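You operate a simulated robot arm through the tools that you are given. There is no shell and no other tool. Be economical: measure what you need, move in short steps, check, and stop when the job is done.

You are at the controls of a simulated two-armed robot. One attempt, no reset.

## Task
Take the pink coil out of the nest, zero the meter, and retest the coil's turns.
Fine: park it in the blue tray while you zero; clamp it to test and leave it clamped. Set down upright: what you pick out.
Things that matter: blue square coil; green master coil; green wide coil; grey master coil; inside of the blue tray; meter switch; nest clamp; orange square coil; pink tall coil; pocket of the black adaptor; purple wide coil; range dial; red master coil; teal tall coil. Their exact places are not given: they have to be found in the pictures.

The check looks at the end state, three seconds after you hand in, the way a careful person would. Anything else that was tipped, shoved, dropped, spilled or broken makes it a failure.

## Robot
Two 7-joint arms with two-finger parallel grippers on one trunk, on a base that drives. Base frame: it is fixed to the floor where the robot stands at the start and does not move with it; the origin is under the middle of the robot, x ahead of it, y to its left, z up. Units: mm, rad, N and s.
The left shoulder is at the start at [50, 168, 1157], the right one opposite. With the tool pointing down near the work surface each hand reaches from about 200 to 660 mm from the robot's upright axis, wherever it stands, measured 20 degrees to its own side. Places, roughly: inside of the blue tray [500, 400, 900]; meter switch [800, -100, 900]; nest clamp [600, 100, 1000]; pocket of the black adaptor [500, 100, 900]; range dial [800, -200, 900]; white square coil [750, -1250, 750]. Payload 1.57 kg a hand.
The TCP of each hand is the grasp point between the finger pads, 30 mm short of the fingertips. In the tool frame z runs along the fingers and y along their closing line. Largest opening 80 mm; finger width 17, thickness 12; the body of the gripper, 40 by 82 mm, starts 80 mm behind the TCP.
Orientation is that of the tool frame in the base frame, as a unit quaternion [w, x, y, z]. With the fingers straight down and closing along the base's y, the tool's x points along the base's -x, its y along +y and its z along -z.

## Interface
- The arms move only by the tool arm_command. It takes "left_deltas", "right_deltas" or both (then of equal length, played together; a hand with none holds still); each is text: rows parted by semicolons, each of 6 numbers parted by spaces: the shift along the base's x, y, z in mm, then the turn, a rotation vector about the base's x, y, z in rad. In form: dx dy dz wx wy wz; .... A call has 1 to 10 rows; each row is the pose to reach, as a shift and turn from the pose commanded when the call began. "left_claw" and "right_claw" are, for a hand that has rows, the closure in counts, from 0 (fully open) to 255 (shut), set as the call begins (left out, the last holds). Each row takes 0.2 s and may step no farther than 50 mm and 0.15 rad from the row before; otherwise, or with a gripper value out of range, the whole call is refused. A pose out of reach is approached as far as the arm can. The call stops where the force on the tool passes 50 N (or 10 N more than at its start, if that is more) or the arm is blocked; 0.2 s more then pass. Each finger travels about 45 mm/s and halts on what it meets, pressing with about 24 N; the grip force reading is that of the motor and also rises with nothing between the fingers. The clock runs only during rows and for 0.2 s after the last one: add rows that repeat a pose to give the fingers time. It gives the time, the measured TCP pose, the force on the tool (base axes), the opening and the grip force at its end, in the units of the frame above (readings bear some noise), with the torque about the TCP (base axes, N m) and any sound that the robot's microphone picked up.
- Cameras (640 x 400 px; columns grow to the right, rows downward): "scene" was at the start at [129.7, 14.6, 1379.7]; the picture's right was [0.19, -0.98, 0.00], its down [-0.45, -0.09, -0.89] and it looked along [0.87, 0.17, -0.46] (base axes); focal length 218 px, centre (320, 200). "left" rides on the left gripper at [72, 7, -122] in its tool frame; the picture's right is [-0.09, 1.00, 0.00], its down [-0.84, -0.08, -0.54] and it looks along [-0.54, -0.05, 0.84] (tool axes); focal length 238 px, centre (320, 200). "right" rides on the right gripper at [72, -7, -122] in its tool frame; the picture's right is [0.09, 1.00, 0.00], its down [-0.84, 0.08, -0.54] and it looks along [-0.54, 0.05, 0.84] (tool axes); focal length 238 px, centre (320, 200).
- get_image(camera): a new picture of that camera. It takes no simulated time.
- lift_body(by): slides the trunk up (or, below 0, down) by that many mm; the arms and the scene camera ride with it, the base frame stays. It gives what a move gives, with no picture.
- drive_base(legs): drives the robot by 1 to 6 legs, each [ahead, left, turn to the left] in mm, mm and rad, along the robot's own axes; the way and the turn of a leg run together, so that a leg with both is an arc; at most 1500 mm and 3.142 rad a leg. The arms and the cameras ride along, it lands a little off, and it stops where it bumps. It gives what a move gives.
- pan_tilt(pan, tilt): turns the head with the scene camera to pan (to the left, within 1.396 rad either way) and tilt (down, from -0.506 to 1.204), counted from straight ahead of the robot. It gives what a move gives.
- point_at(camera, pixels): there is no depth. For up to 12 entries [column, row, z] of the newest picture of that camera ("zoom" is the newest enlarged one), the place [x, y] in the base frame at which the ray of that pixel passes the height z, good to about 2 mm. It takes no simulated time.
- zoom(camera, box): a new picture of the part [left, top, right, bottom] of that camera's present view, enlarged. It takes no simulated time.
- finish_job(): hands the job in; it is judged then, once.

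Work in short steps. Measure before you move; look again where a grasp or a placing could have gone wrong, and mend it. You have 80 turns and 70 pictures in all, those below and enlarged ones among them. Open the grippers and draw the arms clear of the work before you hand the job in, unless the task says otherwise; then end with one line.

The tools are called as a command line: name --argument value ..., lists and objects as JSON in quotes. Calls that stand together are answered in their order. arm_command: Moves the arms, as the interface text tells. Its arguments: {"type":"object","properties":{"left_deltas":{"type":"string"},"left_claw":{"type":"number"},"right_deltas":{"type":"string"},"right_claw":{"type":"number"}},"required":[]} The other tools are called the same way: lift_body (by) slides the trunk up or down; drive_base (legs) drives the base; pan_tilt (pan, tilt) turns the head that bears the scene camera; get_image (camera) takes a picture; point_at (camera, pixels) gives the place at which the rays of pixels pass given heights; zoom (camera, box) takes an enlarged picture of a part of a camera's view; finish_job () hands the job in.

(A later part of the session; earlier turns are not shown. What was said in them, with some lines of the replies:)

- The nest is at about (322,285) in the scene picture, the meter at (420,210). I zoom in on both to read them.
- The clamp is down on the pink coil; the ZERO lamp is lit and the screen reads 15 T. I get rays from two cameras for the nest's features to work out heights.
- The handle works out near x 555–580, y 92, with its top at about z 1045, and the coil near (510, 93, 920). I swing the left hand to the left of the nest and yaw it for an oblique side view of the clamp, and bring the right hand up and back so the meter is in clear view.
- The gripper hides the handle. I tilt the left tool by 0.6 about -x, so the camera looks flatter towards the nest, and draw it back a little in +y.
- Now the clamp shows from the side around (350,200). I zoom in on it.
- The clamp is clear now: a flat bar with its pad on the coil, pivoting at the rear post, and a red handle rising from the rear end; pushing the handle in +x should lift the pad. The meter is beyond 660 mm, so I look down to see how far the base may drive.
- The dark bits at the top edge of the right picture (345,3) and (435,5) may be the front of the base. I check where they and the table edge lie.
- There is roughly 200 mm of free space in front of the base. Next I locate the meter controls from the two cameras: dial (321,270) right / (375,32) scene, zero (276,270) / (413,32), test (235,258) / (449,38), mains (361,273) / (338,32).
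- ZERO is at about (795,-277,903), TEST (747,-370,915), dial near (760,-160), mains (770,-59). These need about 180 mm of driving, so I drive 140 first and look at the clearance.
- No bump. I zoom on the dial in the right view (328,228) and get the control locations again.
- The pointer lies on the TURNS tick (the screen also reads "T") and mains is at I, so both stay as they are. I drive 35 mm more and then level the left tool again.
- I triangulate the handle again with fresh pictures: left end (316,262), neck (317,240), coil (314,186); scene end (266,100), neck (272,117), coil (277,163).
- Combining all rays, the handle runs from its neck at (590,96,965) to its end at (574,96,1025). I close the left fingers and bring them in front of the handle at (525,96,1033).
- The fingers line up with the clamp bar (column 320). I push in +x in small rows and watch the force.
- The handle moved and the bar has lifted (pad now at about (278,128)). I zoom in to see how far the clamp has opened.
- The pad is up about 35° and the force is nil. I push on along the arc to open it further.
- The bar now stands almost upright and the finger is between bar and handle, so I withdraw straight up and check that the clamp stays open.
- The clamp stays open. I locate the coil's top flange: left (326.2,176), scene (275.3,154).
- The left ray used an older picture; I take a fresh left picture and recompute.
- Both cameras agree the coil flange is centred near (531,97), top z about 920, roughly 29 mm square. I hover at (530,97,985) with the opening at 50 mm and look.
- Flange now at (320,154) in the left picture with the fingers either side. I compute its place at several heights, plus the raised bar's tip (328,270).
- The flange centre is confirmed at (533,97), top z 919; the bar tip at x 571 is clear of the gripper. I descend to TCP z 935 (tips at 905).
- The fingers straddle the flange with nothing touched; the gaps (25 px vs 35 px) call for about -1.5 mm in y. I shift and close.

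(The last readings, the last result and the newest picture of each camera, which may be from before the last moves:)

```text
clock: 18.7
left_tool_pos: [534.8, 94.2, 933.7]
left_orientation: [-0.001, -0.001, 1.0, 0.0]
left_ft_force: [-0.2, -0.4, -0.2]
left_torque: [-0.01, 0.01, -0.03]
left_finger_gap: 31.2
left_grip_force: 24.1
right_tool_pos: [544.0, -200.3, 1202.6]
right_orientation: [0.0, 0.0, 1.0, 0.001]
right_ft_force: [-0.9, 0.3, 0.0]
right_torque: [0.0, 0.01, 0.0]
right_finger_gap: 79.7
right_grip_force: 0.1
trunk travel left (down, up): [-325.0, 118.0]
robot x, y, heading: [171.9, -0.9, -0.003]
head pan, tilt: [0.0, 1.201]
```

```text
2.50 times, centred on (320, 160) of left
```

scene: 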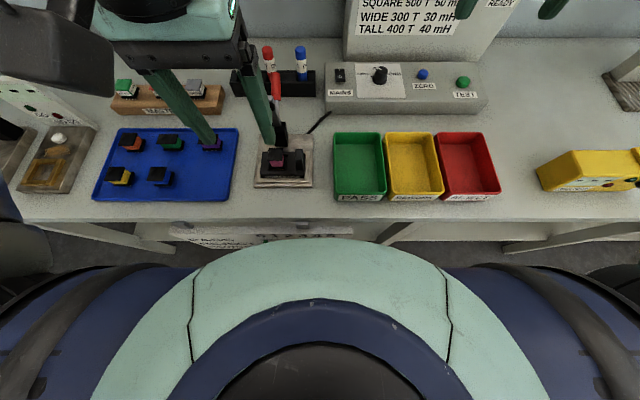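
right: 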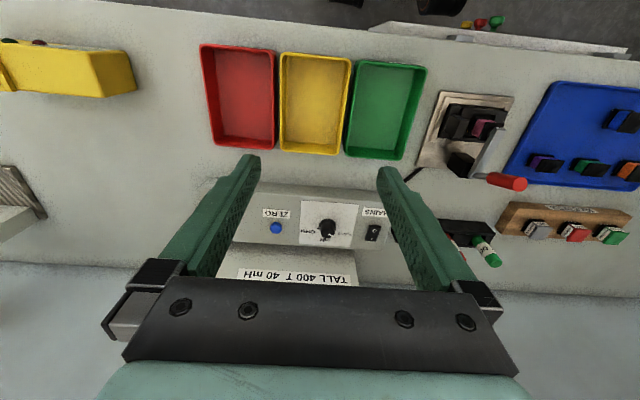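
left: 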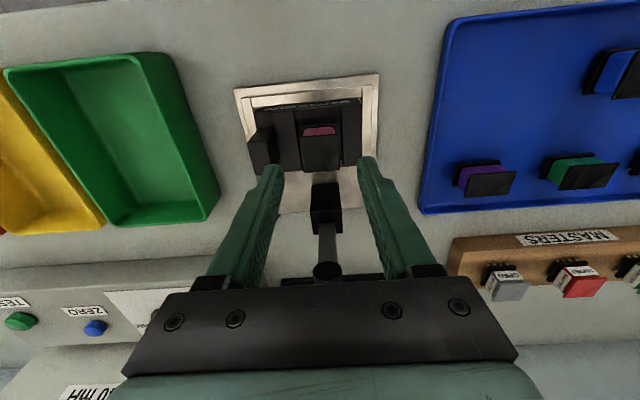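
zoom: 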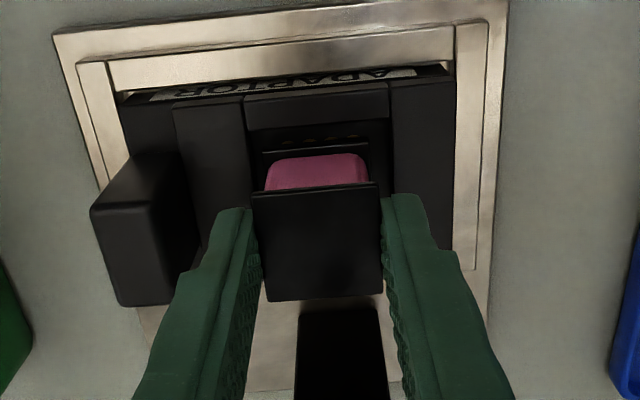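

The coil is gripped (gap 31.2, 24 N). I find the free front-right part of the tray, scene (208,178), and the tray height from its corner, seen at scene (237,131) / left (419,213).

point_at --camera "scene" --pixels '[[208, 180, 870], [237, 131, 870], [237, 131, 900], [231, 199, 870], [231, 199, 900], [210, 148, 870], [210, 148, 900], [160, 182, 870], [277, 186, 870], [197, 180, 870]]'

point_at --camera "left" --pixels '[[419, 213, 870], [419, 213, 900], [447, 20, 870], [447, 20, 900], [488, 180, 870], [488, 180, 900]]'

arm_command --left_deltas "0 0 5 0 0 0; 0 0 10 0 0 0; 0 0 20 0 0 0; 0 0 35 0 0 0; 0 0 60 0 0 0; -20 0 90 0 0 0; -40 0 110 0 0 0"

get_image --camera "scene"

get_image --camera "left"

```text
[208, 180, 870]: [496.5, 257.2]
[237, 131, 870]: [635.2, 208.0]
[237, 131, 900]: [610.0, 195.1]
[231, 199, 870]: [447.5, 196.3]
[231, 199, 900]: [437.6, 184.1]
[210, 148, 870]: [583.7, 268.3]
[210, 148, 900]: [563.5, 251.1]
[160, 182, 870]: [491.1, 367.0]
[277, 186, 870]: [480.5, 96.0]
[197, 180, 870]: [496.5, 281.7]
```

```text
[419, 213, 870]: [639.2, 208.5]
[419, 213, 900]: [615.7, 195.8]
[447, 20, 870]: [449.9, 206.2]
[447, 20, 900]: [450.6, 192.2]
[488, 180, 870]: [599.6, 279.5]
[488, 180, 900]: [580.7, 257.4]
```

```text
clock: 20.3
left_tool_pos: [494.4, 96.2, 1045.2]
left_orientation: [0.0, 0.0, 1.0, 0.001]
left_ft_force: [0.1, -0.7, -0.7]
left_torque: [0.02, 0.0, 0.04]
left_finger_gap: 31.3
left_grip_force: 23.6
right_tool_pos: [542.8, -200.5, 1204.1]
right_orientation: [0.0, 0.001, 1.0, 0.001]
right_ft_force: [-0.4, 0.3, 0.1]
right_torque: [-0.01, 0.02, -0.01]
right_finger_gap: 80.1
right_grip_force: 0.1
trunk travel left (down, up): [-325.0, 118.0]
robot x, y, heading: [173.7, -2.1, 0.001]
head pan, tilt: [0.0, 1.201]
```

```text
28 pictures are left
```

scene: 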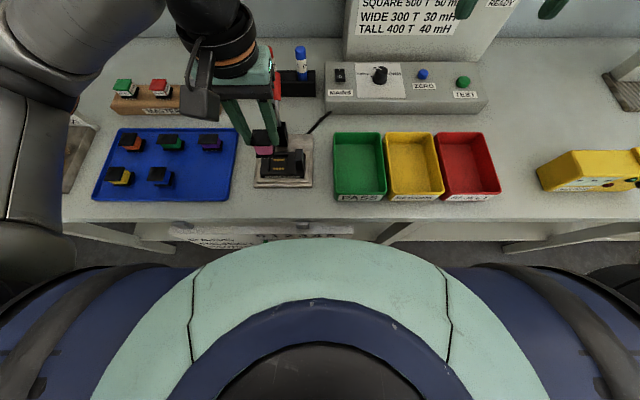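

```text
27 pictures are left
```

left: 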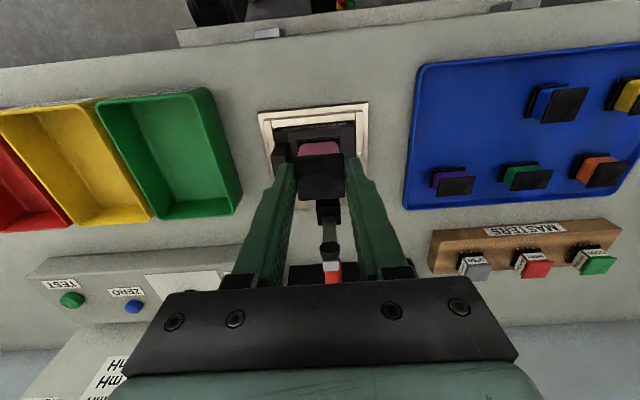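

The coil is out and held level. I carry it over the free tray spot (500,262) and lower to z 960.

arm_command --left_deltas "2 45 0 0 0 0; 4 90 0 0 0 0; 6 135 -10 0 0 0; 6 166 -40 0 0 0; 6 166 -70 0 0 0; 6 166 -85 0 0 0"

zoom --camera "scene" --box '[140, 110, 260, 210]'

point_at --camera "zoom" --pixels '[[320, 200, 900]]'

```text
clock: 21.7
left_tool_pos: [500.3, 262.6, 960.3]
left_orientation: [0.001, 0.001, 1.0, 0.0]
left_ft_force: [0.1, 0.5, 0.0]
left_torque: [-0.02, -0.01, -0.02]
left_finger_gap: 31.1
left_grip_force: 23.4
right_tool_pos: [543.0, -199.3, 1203.2]
right_orientation: [0.0, 0.001, 1.0, 0.0]
right_ft_force: [-0.1, 0.8, 0.6]
right_torque: [0.0, -0.01, -0.01]
right_finger_gap: 80.1
right_grip_force: 0.0
trunk travel left (down, up): [-325.0, 118.0]
robot x, y, heading: [175.2, -1.0, 0.001]
head pan, tilt: [0.0, 1.201]
```

```text
4.00 times, centred on (200, 160) of scene
```

zoom: 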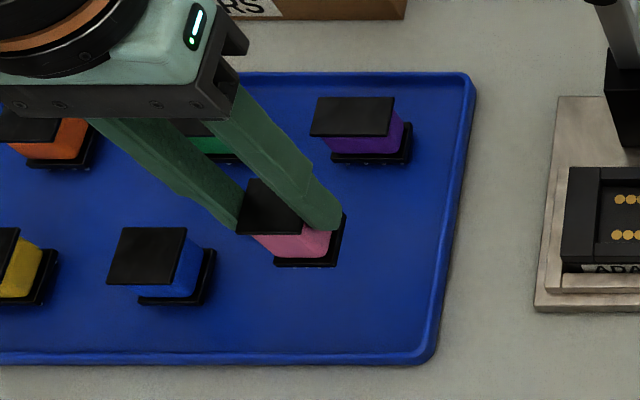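

```text
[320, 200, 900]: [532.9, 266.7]
```

The coil hangs level, its base about 55 mm below the TCP, so contact should come near z 920. I lower to 928 and then in 2 mm steps.

arm_command --left_deltas "0 0 -15 0 0 0; 0 0 -27 0 0 0; 0 0 -32 0 0 0; 0 0 -34 0 0 0; 0 0 -36 0 0 0"

zoom --camera "scene" --box '[140, 110, 260, 210]'

```text
clock: 22.9
left_tool_pos: [499.9, 260.7, 923.0]
left_orientation: [-0.001, 0.0, 1.0, 0.0]
left_ft_force: [-0.1, -0.3, -0.6]
left_torque: [-0.02, -0.04, 0.01]
left_finger_gap: 31.1
left_grip_force: 23.9
right_tool_pos: [543.0, -199.5, 1202.5]
right_orientation: [-0.001, 0.001, 1.0, 0.002]
right_ft_force: [-0.8, 1.6, -0.2]
right_torque: [0.01, -0.06, -0.02]
right_finger_gap: 80.1
right_grip_force: 0.1
trunk travel left (down, up): [-325.0, 118.0]
robot x, y, heading: [172.6, 0.0, -0.001]
head pan, tilt: [0.0, 1.201]
```

```text
4.00 times, centred on (200, 160) of scene
```

zoom: 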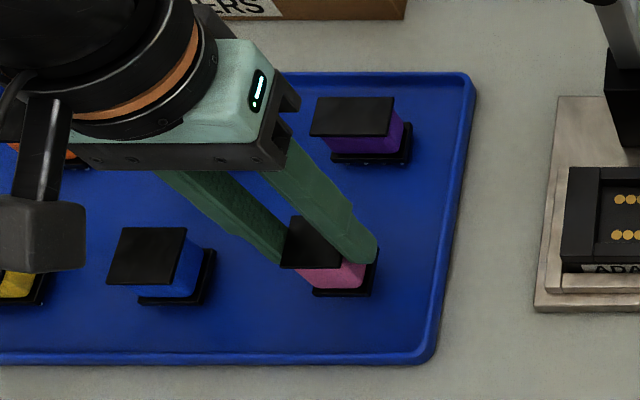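

No contact yet; the base looks a few mm above the floor. I lower 4 mm more in 1 mm rows.

arm_command --left_deltas "0 0 -1 0 0 0; 0 0 -2 0 0 0; 0 0 -3 0 0 0; 0 0 -4 0 0 0"

```text
clock: 23.9
left_tool_pos: [500.1, 261.5, 920.0]
left_orientation: [0.0, 0.0, 1.0, 0.0]
left_ft_force: [0.5, -0.1, -0.8]
left_torque: [0.0, -0.04, 0.0]
left_finger_gap: 31.1
left_grip_force: 24.2
right_tool_pos: [543.0, -200.0, 1202.9]
right_orientation: [0.0, 0.002, 1.0, 0.0]
right_ft_force: [0.6, -0.1, -0.2]
right_torque: [0.01, 0.02, 0.02]
right_finger_gap: 79.9
right_grip_force: 0.1
trunk travel left (down, up): [-325.0, 118.0]
robot x, y, heading: [175.7, -1.8, 0.002]
head pan, tilt: [0.0, 1.201]
```

Still no force, so I go another 4 mm.

arm_command --left_deltas "0 0 -1 0 0 0; 0 0 -2 0 0 0; 0 0 -3 0 0 0; 0 0 -4 0 0 0"

```text
clock: 24.9
left_tool_pos: [500.2, 261.8, 916.2]
left_orientation: [0.0, 0.0, 1.0, 0.0]
left_ft_force: [-0.3, -0.1, -0.5]
left_torque: [0.03, 0.03, 0.01]
left_finger_gap: 31.3
left_grip_force: 23.8
right_tool_pos: [543.8, -200.4, 1203.2]
right_orientation: [0.0, 0.001, 1.0, 0.001]
right_ft_force: [0.4, 0.4, 0.5]
right_torque: [-0.01, -0.02, 0.0]
right_finger_gap: 79.7
right_grip_force: 0.1
trunk travel left (down, up): [-325.0, 118.0]
robot x, y, heading: [173.7, 2.8, -0.004]
head pan, tilt: [0.0, 1.201]
```

Still free; 4 mm more, then a look.

arm_command --left_deltas "0 0 -1 0 0 0; 0 0 -2 0 0 0; 0 0 -3 0 0 0; 0 0 -4 0 0 0"

zoom --camera "scene" --box '[170, 140, 250, 210]'

```text
clock: 25.9
left_tool_pos: [499.2, 261.9, 912.8]
left_orientation: [0.001, -0.001, 1.0, 0.0]
left_ft_force: [-0.9, -0.1, 3.7]
left_torque: [0.01, 0.1, 0.0]
left_finger_gap: 31.4
left_grip_force: 24.8
right_tool_pos: [543.6, -199.8, 1203.1]
right_orientation: [0.0, 0.001, 1.0, 0.001]
right_ft_force: [0.4, 0.0, 0.5]
right_torque: [0.03, 0.02, 0.0]
right_finger_gap: 80.0
right_grip_force: 0.2
trunk travel left (down, up): [-325.0, 118.0]
robot x, y, heading: [172.5, 4.9, -0.005]
head pan, tilt: [0.0, 1.201]
```

```text
5.71 times, centred on (210, 175) of scene
```

zoom: 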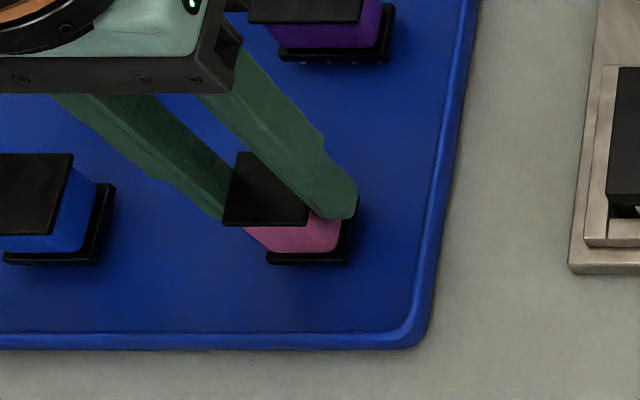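

Contact (3.7 N) at z 912.8. I open to 50 mm, wait, then rise straight up.

arm_command --left_deltas "0 0 0.5 0 0 0; 0 0 0.5 0 0 0; 0 0 0.5 0 0 0; 0 0 10 0 0 0; 0 0 40 0 0 0; 0 0 80 0 0 0; -10 20 130 0 0 0; -20 40 170 0 0 0" --left_claw 96

get_image --camera "scene"

get_image --camera "left"

```text
refused: row 7 steps farther than a row can; nothing moved
```

```text
23 pictures are left
```

scene: 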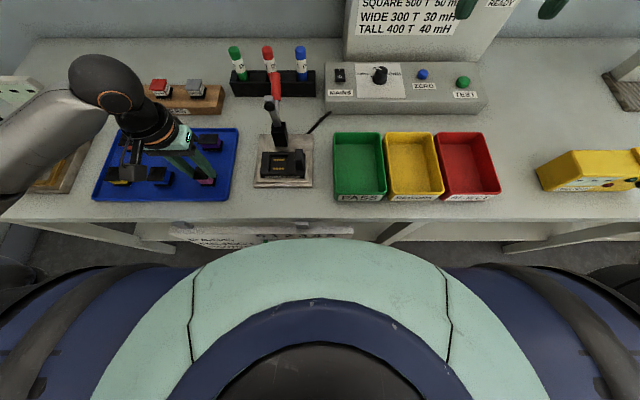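

```text
22 pictures are left
```

left: 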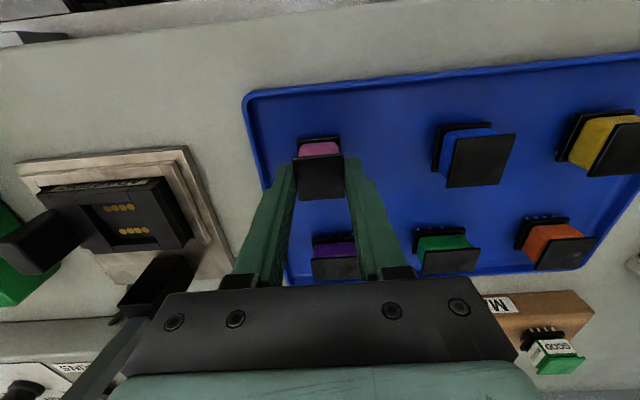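

A step was too long; nothing moved. I repeat it with shorter steps, straight up only.

arm_command --left_deltas "0 0 0.5 0 0 0; 0 0 0.5 0 0 0; 0 0 0.5 0 0 0; 0 0 10 0 0 0; 0 0 40 0 0 0; 0 0 80 0 0 0; 0 0 120 0 0 0; 0 0 160 0 0 0" --left_claw 96

get_image --camera "left"

```text
clock: 27.7
left_tool_pos: [500.7, 262.3, 1071.5]
left_orientation: [-0.001, 0.0, 1.0, 0.0]
left_ft_force: [-0.1, 0.1, 0.0]
left_torque: [0.0, 0.01, -0.03]
left_finger_gap: 49.7
left_grip_force: 0.2
right_tool_pos: [542.7, -200.2, 1203.9]
right_orientation: [0.0, 0.001, 1.0, 0.001]
right_ft_force: [-0.2, -0.2, 0.1]
right_torque: [0.03, 0.03, -0.01]
right_finger_gap: 80.3
right_grip_force: 0.1
trunk travel left (down, up): [-325.0, 118.0]
robot x, y, heading: [171.0, 4.9, -0.004]
head pan, tilt: [0.0, 1.201]
```

```text
21 pictures are left
```

left: 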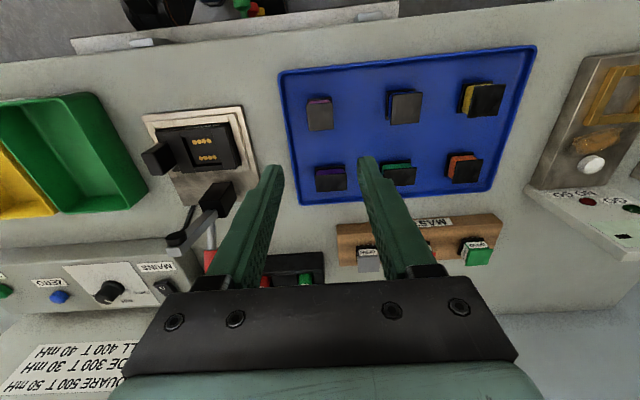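

The pink coil stands upright in the tray at left (319,113), the others untouched. Now the right hand: I close it, tilt it 0.3 forward and bring it near the ZERO button.

arm_command --right_deltas "25 -15 -25 0 -0.05 0; 50 -30 -50 0 -0.1 0; 75 -45 -75 0 -0.15 0; 100 -60 -100 0 -0.2 0; 125 -75 -125 0 -0.25 0; 147 -78 -143 0 -0.3 0; 147 -78 -143 0 -0.3 0" --right_claw 255

get_image --camera "right"

point_at --camera "scene" --pixels '[[423, 73, 890], [423, 73, 920], [463, 80, 890], [463, 80, 920]]'

```text
clock: 29.3
left_tool_pos: [499.2, 260.4, 1071.1]
left_orientation: [0.001, 0.0, 1.0, 0.001]
left_ft_force: [-0.7, 0.5, 0.3]
left_torque: [0.02, 0.0, 0.0]
left_finger_gap: 50.2
left_grip_force: 0.0
right_tool_pos: [691.5, -279.4, 1059.0]
right_orientation: [0.15, 0.001, 0.989, 0.001]
right_ft_force: [-0.2, 0.4, 0.9]
right_torque: [0.04, 0.02, 0.02]
right_finger_gap: 0.0
right_grip_force: 21.5
trunk travel left (down, up): [-325.0, 118.0]
robot x, y, heading: [173.6, 0.4, 0.001]
head pan, tilt: [0.0, 1.201]
```

```text
20 pictures are left
```

right: 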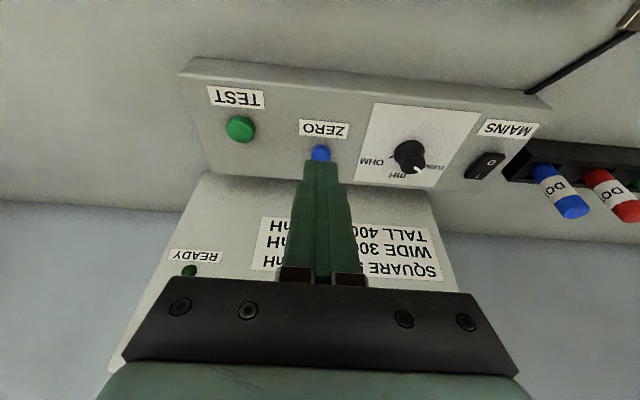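

```text
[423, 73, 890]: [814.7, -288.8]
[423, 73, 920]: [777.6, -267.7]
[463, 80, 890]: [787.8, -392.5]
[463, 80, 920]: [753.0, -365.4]
```

The button and finger line up. I compute ZERO (320,152) and TEST (240,128) in this closer view.

point_at --camera "right" --pixels '[[320, 152, 890], [320, 152, 920], [240, 127, 890], [240, 127, 920]]'

```text
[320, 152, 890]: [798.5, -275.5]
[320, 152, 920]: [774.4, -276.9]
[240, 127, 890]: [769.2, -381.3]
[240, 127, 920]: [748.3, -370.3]
```

All rays agree on ZERO at about (784,-276,912) and TEST at about (756,-373,912). I bring the fingertip above ZERO: TCP (779,-276,962).

arm_command --right_deltas "25 1 -25 0 0 0; 50 2 -50 0 0 0; 75 3 -75 0 0 0; 88 3 -97 0 0 0; 88 3 -97 0 0 0"

zoom --camera "right" --box '[220, 80, 420, 220]'

zoom --camera "scene" --box '[330, 20, 510, 130]'

```text
clock: 30.5
left_tool_pos: [501.1, 261.9, 1071.7]
left_orientation: [0.0, 0.0, 1.0, 0.0]
left_ft_force: [0.9, 0.6, 0.0]
left_torque: [0.0, 0.02, -0.01]
left_finger_gap: 50.1
left_grip_force: 0.2
right_tool_pos: [779.2, -275.5, 961.8]
right_orientation: [0.149, 0.001, 0.989, 0.001]
right_ft_force: [-0.5, -0.3, -0.1]
right_torque: [0.0, 0.0, -0.01]
right_finger_gap: 0.2
right_grip_force: 21.1
trunk travel left (down, up): [-325.0, 118.0]
robot x, y, heading: [172.9, -1.2, 0.001]
head pan, tilt: [0.0, 1.201]
```

```text
2.86 times, centred on (320, 150) of right
```

zoom: 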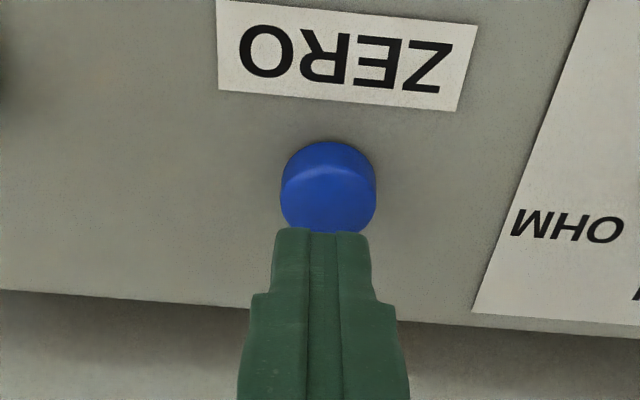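

```text
3.56 times, centred on (420, 75) of scene
```

zoom: 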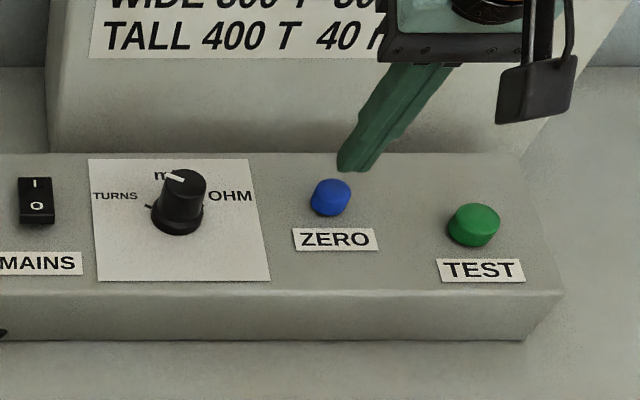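

The tip is centred to within about 3 mm; I correct +3 in x and +1.5 in y and press down in small steps, watching for force or a click.

arm_command --right_deltas "3 1.5 -6 0 0 0; 3 1.5 -12 0 0 0; 3 1.5 -15 0 0 0; 3 1.5 -17 0 0 0; 3 1.5 -19 0 0 0; 3 1.5 -21 0 0 0"

```text
clock: 31.9
left_tool_pos: [500.6, 261.4, 1071.5]
left_orientation: [0.0, 0.0, 1.0, 0.0]
left_ft_force: [-0.1, -0.2, 0.3]
left_torque: [0.01, -0.02, -0.01]
left_finger_gap: 49.8
left_grip_force: 0.1
right_tool_pos: [781.0, -273.0, 941.8]
right_orientation: [0.15, 0.001, 0.989, 0.001]
right_ft_force: [-1.2, -0.2, 2.2]
right_torque: [0.01, 0.02, -0.02]
right_finger_gap: 0.0
right_grip_force: 21.2
trunk travel left (down, up): [-325.0, 118.0]
robot x, y, heading: [170.4, -2.7, -0.001]
head pan, tilt: [0.0, 1.201]
```

First contact (2.2 N). I press on a few mm more.

arm_command --right_deltas "0 0 -1 0 0 0; 0 0 -2 0 0 0; 0 0 -3 0 0 0; 0 0 -4 0 0 0"

```text
clock: 32.9
left_tool_pos: [500.8, 261.6, 1071.8]
left_orientation: [0.0, 0.0, 1.0, 0.0]
left_ft_force: [0.2, 1.4, 0.1]
left_torque: [0.04, -0.05, 0.01]
left_finger_gap: 49.9
left_grip_force: 0.0
right_tool_pos: [781.3, -273.5, 939.3]
right_orientation: [0.15, 0.002, 0.989, 0.0]
right_ft_force: [-1.0, -1.3, 4.6]
right_torque: [0.0, 0.03, -0.01]
right_finger_gap: 0.0
right_grip_force: 21.5
trunk travel left (down, up): [-325.0, 118.0]
robot x, y, heading: [174.6, 2.3, -0.004]
head pan, tilt: [0.0, 1.201]
heard: click
```

A click was heard. I retreat upward and turn the head to read the screen.

arm_command --right_deltas "0 0 20 0 0 0; -10 0 60 0 0 0; -30 0 100 0 0 0; -70 0 120 0 0 0; -110 0 130 0 0 0; -150 0 130 0 0 0"

pan_tilt --pan 0 --tilt 0.75

get_image --camera "scene"

```text
clock: 34.3
left_tool_pos: [500.7, 260.7, 1071.6]
left_orientation: [0.0, 0.001, 1.0, 0.0]
left_ft_force: [0.3, 0.4, 0.2]
left_torque: [-0.02, -0.05, -0.02]
left_finger_gap: 50.0
left_grip_force: 0.1
right_tool_pos: [630.0, -273.8, 1068.3]
right_orientation: [0.15, 0.002, 0.989, 0.0]
right_ft_force: [-0.7, 0.6, 0.1]
right_torque: [-0.02, -0.01, 0.02]
right_finger_gap: 0.1
right_grip_force: 21.1
trunk travel left (down, up): [-325.0, 118.0]
robot x, y, heading: [176.2, 1.4, -0.005]
head pan, tilt: [0.0, 1.201]
```

```text
clock: 35.2
left_tool_pos: [501.5, 262.5, 1072.1]
left_orientation: [0.001, 0.0, 1.0, 0.0]
left_ft_force: [0.2, -0.4, 0.2]
left_torque: [0.01, -0.02, 0.0]
left_finger_gap: 50.2
left_grip_force: 0.0
right_tool_pos: [631.4, -273.4, 1068.3]
right_orientation: [0.149, 0.001, 0.989, 0.001]
right_ft_force: [-0.3, -0.3, 0.0]
right_torque: [-0.03, 0.0, 0.01]
right_finger_gap: 0.0
right_grip_force: 21.1
trunk travel left (down, up): [-325.0, 118.0]
robot x, y, heading: [173.1, -2.2, -0.005]
head pan, tilt: [0.0, 0.75]
```

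```text
17 pictures are left
```

scene: 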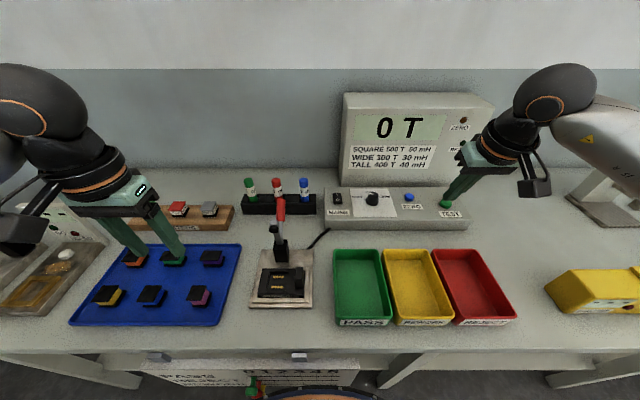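

The screen reads 0 T and the ZERO lamp is out. I go straight back down on the coil (fingers at 50 mm) and grip it.

arm_command --left_deltas "0 0 -45 0 0 0; 0 0 -90 0 0 0; 0 0 -125 0 0 0; 0 0 -145 0 0 0; 0 0 -158 0 0 0; 0 0 -158 0 0 0" --left_claw 96

arm_command --left_deltas "0 0 0 0 0 0; 0 0 0 0 0 0; 0 0 0 0 0 0; 0 0 0 0 0 0; 0 0 10 0 0 0; 0 0 45 0 0 0; 0 0 90 0 0 0; 0 0 130 0 0 0" --left_claw 200

get_image --camera "left"

```text
clock: 36.6
left_tool_pos: [500.1, 261.1, 912.7]
left_orientation: [0.001, 0.0, 1.0, 0.0]
left_ft_force: [0.4, 0.4, -0.6]
left_torque: [-0.02, 0.02, -0.01]
left_finger_gap: 49.8
left_grip_force: 0.0
right_tool_pos: [630.4, -274.1, 1067.1]
right_orientation: [0.15, 0.001, 0.989, 0.001]
right_ft_force: [0.8, 0.5, 0.4]
right_torque: [0.0, 0.0, 0.03]
right_finger_gap: 0.0
right_grip_force: 21.0
trunk travel left (down, up): [-325.0, 118.0]
robot x, y, heading: [173.4, -1.3, 0.002]
head pan, tilt: [0.0, 0.75]
```

```text
clock: 38.4
left_tool_pos: [498.2, 260.6, 1043.6]
left_orientation: [0.0, 0.0, 1.0, 0.0]
left_ft_force: [0.6, -0.5, 0.0]
left_torque: [0.02, -0.03, 0.0]
left_finger_gap: 31.3
left_grip_force: 23.9
right_tool_pos: [630.6, -274.7, 1068.5]
right_orientation: [0.15, 0.001, 0.989, 0.001]
right_ft_force: [0.6, -0.4, 0.3]
right_torque: [0.04, 0.03, 0.01]
right_finger_gap: 0.0
right_grip_force: 22.1
trunk travel left (down, up): [-325.0, 118.0]
robot x, y, heading: [173.2, -0.9, 0.002]
head pan, tilt: [0.0, 0.75]
```

```text
16 pictures are left
```

left: 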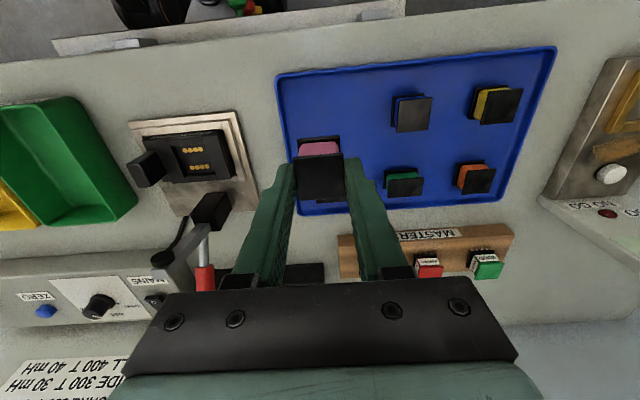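

Coil re-gripped (31.3 mm). By dead reckoning the nest grasp pose is +34, -166, -109 from here; I go above it and down to 20 mm short of seating, then look.

arm_command --left_deltas "10 -45 0 0 0 0; 20 -90 0 0 0 0; 30 -135 0 0 0 0; 34 -166 -10 0 0 0; 34 -166 -45 0 0 0; 34 -166 -75 0 0 0; 34 -166 -89 0 0 0; 34 -166 -89 0 0 0"

zoom --camera "left" --box '[220, 80, 420, 240]'

zoom --camera "scene" --box '[235, 230, 330, 320]'

```text
clock: 40.2
left_tool_pos: [535.0, 94.7, 955.0]
left_orientation: [0.0, -0.001, 1.0, 0.0]
left_ft_force: [0.3, -0.1, -1.1]
left_torque: [0.03, 0.04, -0.02]
left_finger_gap: 31.0
left_grip_force: 24.0
right_tool_pos: [630.0, -273.4, 1067.5]
right_orientation: [0.149, 0.001, 0.989, 0.002]
right_ft_force: [0.2, -1.2, 1.0]
right_torque: [-0.02, -0.01, 0.01]
right_finger_gap: 0.1
right_grip_force: 21.5
trunk travel left (down, up): [-325.0, 118.0]
robot x, y, heading: [173.3, -1.6, -0.0]
head pan, tilt: [0.0, 0.75]
```

```text
2.50 times, centred on (320, 160) of left
```

zoom: 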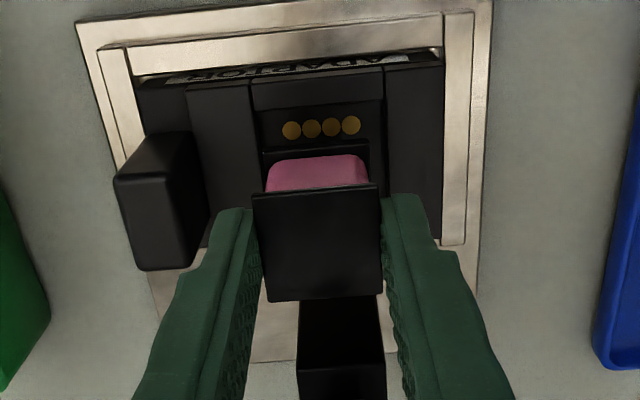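

```text
4.44 times, centred on (282, 275) of scene
```

zoom: 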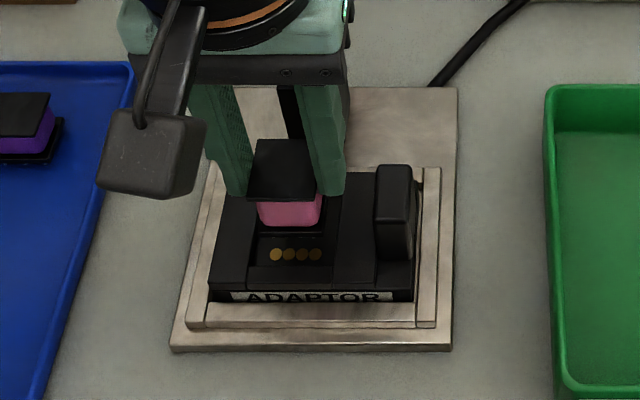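

Alignment looks the same as at the pick. I lower 14 mm, then in 1 mm steps.

arm_command --left_deltas "0 0 -6 0 0 0; 0 0 -11 0 0 0; 0 0 -13 0 0 0; 0 0 -14 0 0 0; 0 0 -15 0 0 0; 0 0 -16 0 0 0"

```text
clock: 41.6
left_tool_pos: [534.8, 95.6, 938.5]
left_orientation: [0.0, -0.001, 1.0, -0.001]
left_ft_force: [0.5, 0.0, -0.4]
left_torque: [0.01, 0.0, 0.02]
left_finger_gap: 31.0
left_grip_force: 24.2
right_tool_pos: [631.4, -273.0, 1068.3]
right_orientation: [0.15, 0.0, 0.989, 0.001]
right_ft_force: [-0.1, 0.2, -0.7]
right_torque: [0.01, 0.01, 0.04]
right_finger_gap: 0.0
right_grip_force: 21.1
trunk travel left (down, up): [-325.0, 118.0]
robot x, y, heading: [173.9, 2.1, -0.001]
head pan, tilt: [0.0, 0.75]
```

No resistance, so 4 mm more.

arm_command --left_deltas "0 0 -1 0 0 0; 0 0 -2 0 0 0; 0 0 -3 0 0 0; 0 0 -4 0 0 0"

```text
clock: 42.6
left_tool_pos: [532.9, 94.0, 935.5]
left_orientation: [0.0, -0.001, 1.0, 0.0]
left_ft_force: [-1.2, 1.0, 6.0]
left_torque: [0.05, 0.08, -0.01]
left_finger_gap: 30.9
left_grip_force: 23.9
right_tool_pos: [629.8, -274.0, 1069.2]
right_orientation: [0.149, 0.001, 0.989, 0.001]
right_ft_force: [0.1, -0.4, 0.1]
right_torque: [-0.01, -0.02, 0.01]
right_finger_gap: 0.0
right_grip_force: 20.8
trunk travel left (down, up): [-325.0, 118.0]
robot x, y, heading: [173.5, -2.5, -0.001]
head pan, tilt: [0.0, 0.75]
```

Contact (6 N) at z 935.5, where seating was expected. I look to check it is in the pocket.

zoom --camera "scene" --box '[245, 245, 325, 315]'

zoom --camera "left" --box '[220, 80, 420, 240]'

```text
5.71 times, centred on (285, 280) of scene
```

zoom: 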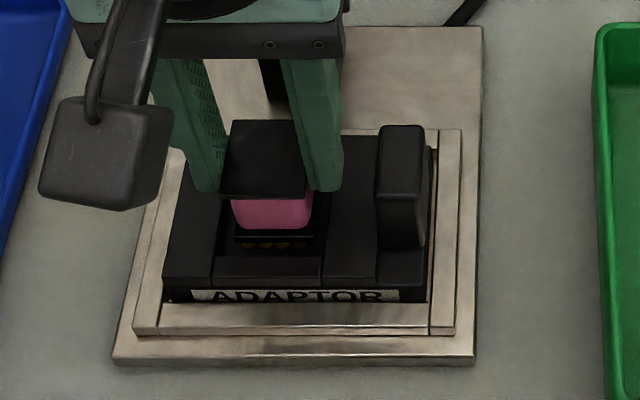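

```text
2.50 times, centred on (320, 160) of left
```

zoom: 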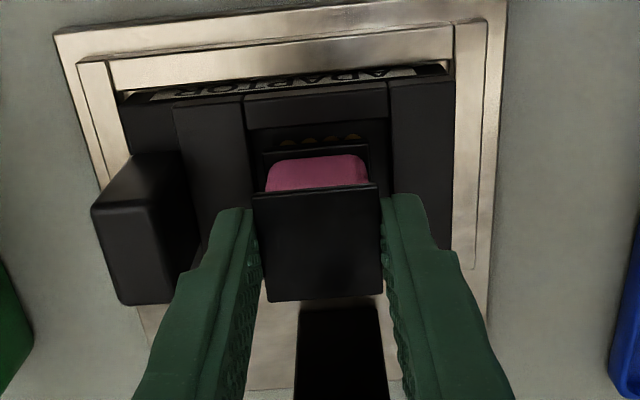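

The coil sits as it did originally (same view as at the pick). I release to 50 mm, rise straight up, then move over to above the gap between bar and handle with the fingers still open.

arm_command --left_deltas "0 0 0.5 0 0 0; 0 0 0.5 0 0 0; 0 0 0.5 0 0 0; 0 0 8 0 0 0; 0 0 40 0 0 0; 0 0 80 0 0 0; 0 0 120 0 0 0; 0 0 155 0 0 0" --left_claw 96

arm_command --left_deltas "20 0 0 0 0 0; 50 1 0 0 0 0; 80 2 0 0 0 0; 83 2 0 0 0 0; 83 2 0 0 0 0" --left_claw 255

zoom --camera "scene" --box '[225, 165, 345, 315]'

get_image --camera "left"

```text
clock: 44.4
left_tool_pos: [533.2, 96.7, 1090.8]
left_orientation: [0.0, 0.0, 1.0, 0.0]
left_ft_force: [-0.1, -0.3, 0.4]
left_torque: [0.02, 0.01, -0.02]
left_finger_gap: 49.7
left_grip_force: 0.1
right_tool_pos: [630.7, -274.4, 1067.4]
right_orientation: [0.149, 0.001, 0.989, 0.001]
right_ft_force: [-0.2, -0.2, 0.4]
right_torque: [-0.01, 0.02, 0.01]
right_finger_gap: 0.0
right_grip_force: 21.1
trunk travel left (down, up): [-325.0, 118.0]
robot x, y, heading: [173.2, -1.4, -0.002]
head pan, tilt: [0.0, 0.75]
```

```text
clock: 45.6
left_tool_pos: [617.8, 97.4, 1090.1]
left_orientation: [0.0, 0.002, 1.0, 0.0]
left_ft_force: [0.3, 0.2, 0.6]
left_torque: [-0.01, -0.03, 0.01]
left_finger_gap: 0.0
left_grip_force: 20.9
right_tool_pos: [629.6, -273.7, 1068.3]
right_orientation: [0.149, 0.001, 0.989, 0.001]
right_ft_force: [-0.2, -0.2, 0.1]
right_torque: [0.0, 0.02, 0.03]
right_finger_gap: 0.2
right_grip_force: 21.3
trunk travel left (down, up): [-325.0, 118.0]
robot x, y, heading: [176.7, 0.2, 0.003]
head pan, tilt: [0.0, 0.75]
```

```text
2.67 times, centred on (285, 240) of scene
```

zoom: 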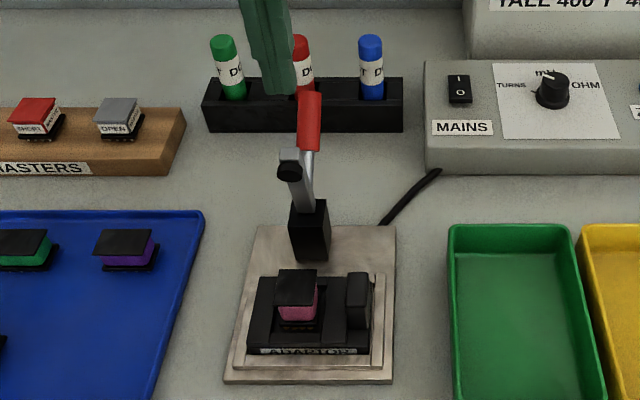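

```text
10 pictures are left
```

left: 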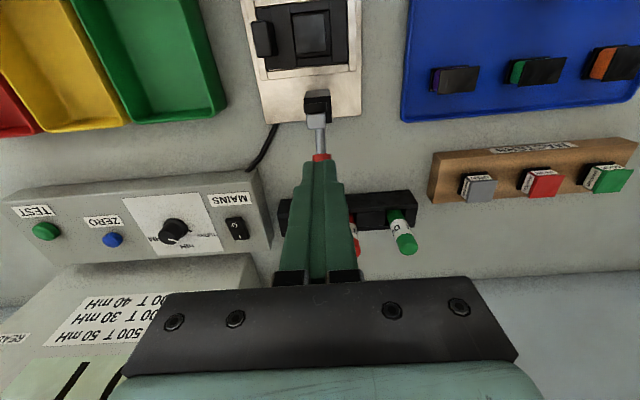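

The coil sits upright in the pocket. I check the bar tip (316,118) and the visible start of the red grip (320,157) before dropping the finger into the gap.

point_at --camera "left" --pixels '[[316, 118, 1010], [316, 118, 990], [320, 157, 1010], [320, 157, 980], [320, 157, 960]]'

```text
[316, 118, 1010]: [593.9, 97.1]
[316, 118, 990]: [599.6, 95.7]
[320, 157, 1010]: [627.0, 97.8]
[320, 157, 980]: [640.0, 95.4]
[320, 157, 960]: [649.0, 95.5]
```

The gap between bar (x≈600) and handle (x≈630 at z 985) takes the finger at x≈616. I lower the tip there to z≈994 and sweep it in -x along the bar's arc, down onto the coil side.

arm_command --left_deltas "-2 -1 -30 0 0 0; -2 -1 -50 0 0 0; -2 -1 -60 0 0 0; -2 -1 -66 0 0 0; -10 -1 -66 0 0 0; -20 -1 -66 0 0 0; -30 -1 -67 0 0 0; -42 -1 -69 0 0 0"

zoom --camera "scene" --box '[225, 165, 345, 315]'

```text
clock: 47.4
left_tool_pos: [575.2, 95.7, 1020.6]
left_orientation: [0.0, 0.0, 1.0, 0.0]
left_ft_force: [-0.5, 0.0, 0.3]
left_torque: [-0.02, 0.0, -0.03]
left_finger_gap: 0.2
left_grip_force: 21.4
right_tool_pos: [630.6, -273.7, 1067.7]
right_orientation: [0.149, 0.001, 0.989, 0.001]
right_ft_force: [0.3, -0.6, -0.1]
right_torque: [0.02, 0.01, 0.0]
right_finger_gap: 0.2
right_grip_force: 20.8
trunk travel left (down, up): [-325.0, 118.0]
robot x, y, heading: [176.4, -2.2, 0.002]
head pan, tilt: [0.0, 0.75]
```

```text
2.67 times, centred on (285, 240) of scene
```

zoom: 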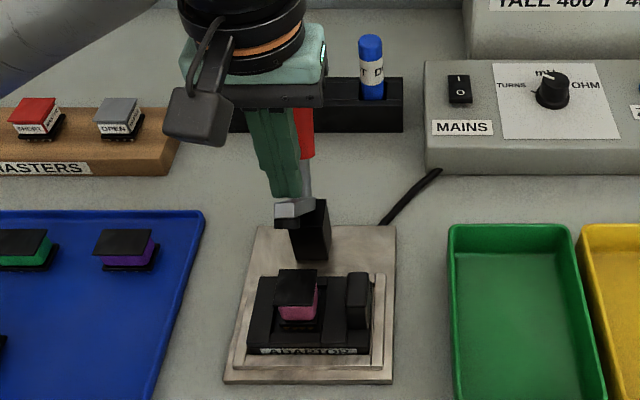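

The bar is following the finger down. I continue along the arc.

arm_command --left_deltas "-6 0 -3 0 0 0; -12 0 -8 0 0 0; -18 0 -13 0 0 0; -23 0 -19 0 0 0; -28 0 -25 0 0 0; -30 0 -30 0 0 0; -31 0 -33 0 0 0"

zoom --camera "scene" --box '[225, 165, 345, 315]'

```text
clock: 49.0
left_tool_pos: [544.4, 95.5, 987.9]
left_orientation: [0.001, 0.0, 1.0, 0.0]
left_ft_force: [0.0, -0.5, 0.5]
left_torque: [-0.01, 0.02, -0.04]
left_finger_gap: 0.0
left_grip_force: 21.8
right_tool_pos: [630.7, -273.9, 1068.1]
right_orientation: [0.149, 0.001, 0.989, 0.001]
right_ft_force: [-0.3, 0.1, 0.0]
right_torque: [-0.02, 0.01, -0.01]
right_finger_gap: 0.1
right_grip_force: 21.5
trunk travel left (down, up): [-325.0, 118.0]
robot x, y, heading: [174.8, -3.5, 0.002]
head pan, tilt: [0.0, 0.75]
```

```text
2.67 times, centred on (285, 240) of scene
```

zoom: 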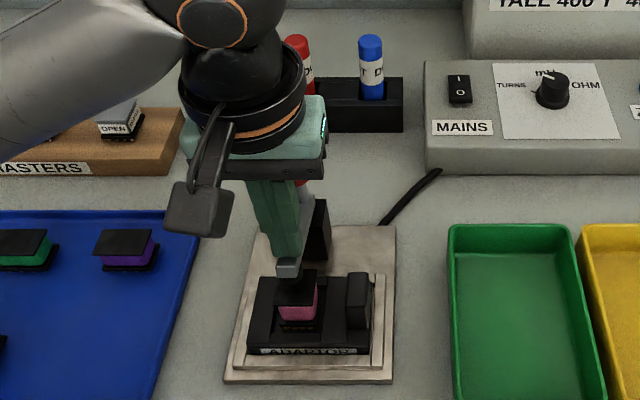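

The pad is nearly on the coil. I press down in 1.5 mm steps until it meets resistance.

arm_command --left_deltas "0 0 -1.5 0 0 0; 0 0 -3 0 0 0; 0 0 -4.5 0 0 0; 0 0 -6 0 0 0"

```text
clock: 50.0
left_tool_pos: [545.2, 96.4, 980.7]
left_orientation: [0.0, 0.0, 1.0, 0.0]
left_ft_force: [0.0, 0.5, 0.2]
left_torque: [-0.02, 0.02, -0.01]
left_finger_gap: 0.0
left_grip_force: 21.4
right_tool_pos: [630.7, -274.6, 1068.1]
right_orientation: [0.149, 0.001, 0.989, 0.001]
right_ft_force: [0.1, -0.1, 1.3]
right_torque: [-0.04, -0.01, 0.01]
right_finger_gap: 0.1
right_grip_force: 21.4
trunk travel left (down, up): [-325.0, 118.0]
robot x, y, heading: [170.4, 1.1, 0.002]
head pan, tilt: [0.0, 0.75]
```

Still no force; further down.

arm_command --left_deltas "0 0 -1.5 0 0 0; 0 0 -3 0 0 0; 0 0 -4.5 0 0 0; 0 0 -6 0 0 0; 0 0 -7 0 0 0"

```text
clock: 51.2
left_tool_pos: [544.9, 96.9, 975.0]
left_orientation: [0.0, -0.001, 1.0, 0.0]
left_ft_force: [-0.7, 0.0, -0.3]
left_torque: [-0.01, 0.0, -0.01]
left_finger_gap: 0.0
left_grip_force: 21.0
right_tool_pos: [630.5, -274.3, 1068.4]
right_orientation: [0.149, 0.0, 0.989, 0.001]
right_ft_force: [0.6, -0.4, -0.5]
right_torque: [0.0, 0.04, 0.01]
right_finger_gap: 0.1
right_grip_force: 21.3
trunk travel left (down, up): [-325.0, 118.0]
robot x, y, heading: [174.3, 1.2, 0.002]
head pan, tilt: [0.0, 0.75]
```

Tip at z 945 with no force yet; I continue carefully.

arm_command --left_deltas "0 0 -1.5 0 0 0; 0 0 -3 0 0 0; 0 0 -4.5 0 0 0; 0 0 -6 0 0 0"

```text
clock: 52.2
left_tool_pos: [544.4, 96.8, 970.2]
left_orientation: [0.002, 0.0, 1.0, -0.001]
left_ft_force: [-1.8, 0.7, 14.0]
left_torque: [0.06, 0.16, 0.0]
left_finger_gap: 0.0
left_grip_force: 21.8
right_tool_pos: [629.5, -274.8, 1069.0]
right_orientation: [0.15, 0.001, 0.989, 0.001]
right_ft_force: [0.2, 0.4, -0.6]
right_torque: [-0.01, -0.03, 0.0]
right_finger_gap: 0.0
right_grip_force: 21.7
trunk travel left (down, up): [-325.0, 118.0]
robot x, y, heading: [174.3, -1.7, -0.002]
head pan, tilt: [0.0, 0.75]
```

Firm contact, 14 N: the pad is down on the coil. I raise the left hand clear and back, and check the nest.

arm_command --left_deltas "-2 0 10 0 0 0; -8 0 50 0 0 0; -20 10 95 0 0 0; -60 30 115 0 0 0; -95 60 130 0 0 0; -110 100 140 0 0 0; -120 140 150 0 0 0"

zoom --camera "scene" --box '[225, 185, 345, 315]'

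```text
clock: 53.8
left_tool_pos: [424.0, 236.5, 1119.7]
left_orientation: [0.0, 0.001, 1.0, 0.0]
left_ft_force: [-0.5, 0.2, -0.4]
left_torque: [0.0, 0.0, 0.01]
left_finger_gap: 0.0
left_grip_force: 21.1
right_tool_pos: [630.2, -274.3, 1068.4]
right_orientation: [0.151, 0.001, 0.989, 0.0]
right_ft_force: [-0.3, 0.4, 0.1]
right_torque: [0.03, -0.05, -0.01]
right_finger_gap: 0.0
right_grip_force: 21.9
trunk travel left (down, up): [-325.0, 118.0]
robot x, y, heading: [175.7, 0.7, -0.001]
head pan, tilt: [0.0, 0.75]
```

```text
3.08 times, centred on (285, 250) of scene
```

zoom: 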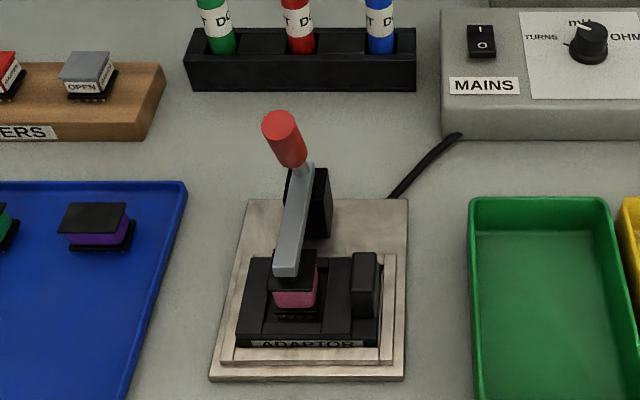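

The clamp is closed on the coil just as at the start. TEST lies (-27,-97) from ZERO, so I bring the right fingertip above it: TCP (755,-370,962).

arm_command --right_deltas "15 -40 0 0 0 0; 35 -75 -20 0 0 0; 65 -96 -45 0 0 0; 95 -96 -75 0 0 0; 125 -96 -105 0 0 0; 125 -96 -105 0 0 0"

zoom --camera "right" --box '[220, 80, 420, 220]'

point_at --camera "zoom" --pixels '[[320, 232, 930], [328, 200, 912], [300, 200, 912], [350, 200, 912]]'

```text
clock: 55.2
left_tool_pos: [424.1, 235.9, 1119.9]
left_orientation: [0.001, -0.001, 1.0, 0.0]
left_ft_force: [0.1, 0.2, 1.3]
left_torque: [0.02, -0.02, -0.03]
left_finger_gap: 0.0
left_grip_force: 21.5
right_tool_pos: [753.6, -369.1, 961.3]
right_orientation: [0.15, 0.001, 0.989, -0.001]
right_ft_force: [0.2, -0.1, 0.5]
right_torque: [-0.01, 0.01, 0.0]
right_finger_gap: 0.1
right_grip_force: 21.7
trunk travel left (down, up): [-325.0, 118.0]
robot x, y, heading: [175.1, -0.0, -0.007]
head pan, tilt: [0.0, 0.75]
```

```text
2.86 times, centred on (320, 150) of right
```

zoom: 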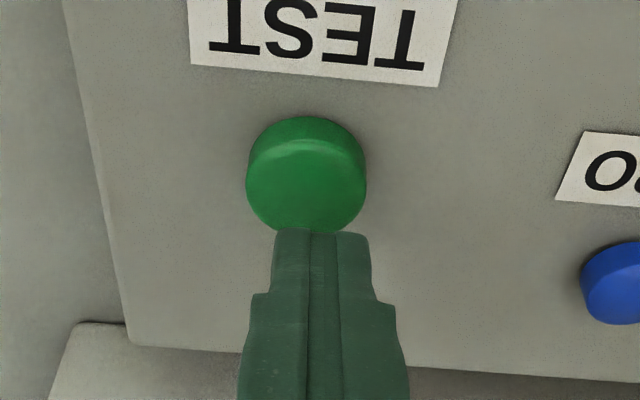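

```text
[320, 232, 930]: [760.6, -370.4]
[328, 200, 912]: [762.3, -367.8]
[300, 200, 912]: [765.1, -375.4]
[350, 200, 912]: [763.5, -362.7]
```

The TEST button's top is centred about 4 mm toward -y; I correct y by -4 and press in small steps.

arm_command --right_deltas "0 -4 -6 0 0 0; 0 -4 -12 0 0 0; 0 -4 -15 0 0 0; 0 -4 -17 0 0 0; 0 -4 -19 0 0 0; 0 -4 -21 0 0 0; 0 -4 -22 0 0 0"

```text
clock: 56.8
left_tool_pos: [424.6, 235.3, 1120.2]
left_orientation: [0.001, 0.0, 1.0, 0.0]
left_ft_force: [0.2, 0.1, 0.2]
left_torque: [-0.03, -0.06, 0.01]
left_finger_gap: 0.2
left_grip_force: 20.9
right_tool_pos: [756.3, -372.3, 941.3]
right_orientation: [0.15, 0.0, 0.989, 0.001]
right_ft_force: [0.9, 0.2, 3.4]
right_torque: [-0.02, 0.0, 0.03]
right_finger_gap: 0.0
right_grip_force: 21.3
trunk travel left (down, up): [-325.0, 118.0]
robot x, y, heading: [174.9, 0.2, 0.001]
head pan, tilt: [0.0, 0.75]
heard: click
```

A click was heard. I retreat the same way and read the screen.

arm_command --right_deltas "0 0 20 0 0 0; -10 0 60 0 0 0; -40 0 95 0 0 0; -80 0 120 0 0 0; -125 0 140 0 0 0; -170 0 160 0 0 0; -210 0 180 0 0 0" --right_claw 0

get_image --camera "scene"

```text
clock: 58.4
left_tool_pos: [423.1, 236.2, 1119.4]
left_orientation: [0.0, 0.0, 1.0, 0.001]
left_ft_force: [0.5, 0.5, 0.1]
left_torque: [0.02, -0.01, 0.03]
left_finger_gap: 0.2
left_grip_force: 21.9
right_tool_pos: [543.8, -371.6, 1120.8]
right_orientation: [0.15, 0.001, 0.989, 0.0]
right_ft_force: [-0.3, -0.3, 0.1]
right_torque: [0.01, -0.02, 0.0]
right_finger_gap: 80.1
right_grip_force: 0.0
trunk travel left (down, up): [-325.0, 118.0]
robot x, y, heading: [173.9, -1.5, 0.001]
head pan, tilt: [0.0, 0.75]
```

```text
5 pictures are left
```

scene: 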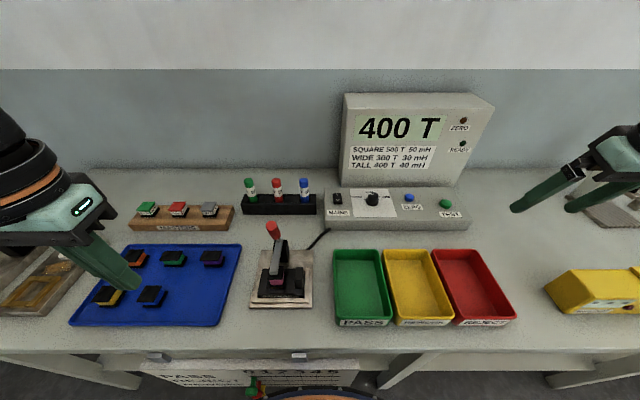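

The screen reads 400 T, the nominal value for a tall coil, and the coil is clamped. I open the left gripper, drawn up and clear of the work.

arm_command --left_deltas "-10 0 40 0 0 0; -20 0 80 0 0 0; -20 0 120 0 0 0; -20 0 120 0 0 0; -20 0 120 0 0 0" --left_claw 0

get_image --camera "scene"

```text
clock: 59.6
left_tool_pos: [404.7, 236.3, 1239.8]
left_orientation: [0.0, 0.001, 1.0, 0.0]
left_ft_force: [-0.3, -0.6, -0.5]
left_torque: [-0.01, -0.02, 0.01]
left_finger_gap: 80.0
left_grip_force: 0.1
right_tool_pos: [545.7, -373.1, 1121.1]
right_orientation: [0.15, 0.0, 0.989, 0.002]
right_ft_force: [-0.2, -0.8, -1.1]
right_torque: [0.0, -0.03, 0.0]
right_finger_gap: 80.0
right_grip_force: 0.1
trunk travel left (down, up): [-325.0, 118.0]
robot x, y, heading: [176.1, 1.5, 0.006]
head pan, tilt: [0.0, 0.75]
```

```text
4 pictures are left
```

scene: 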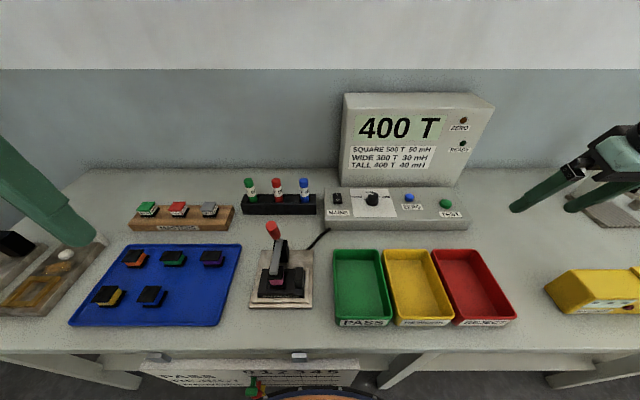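

Everything is in place: screen at 400 T, coil clamped, both grippers open and clear. I hand in.

finish_job

```text
The job is handed in.
```

The pink coil was parked in the blue tray while I zeroed the meter to 0 T; it then went back in the nest, where it stays clamped, and retested at 400 T, the listed value for a tall coil.
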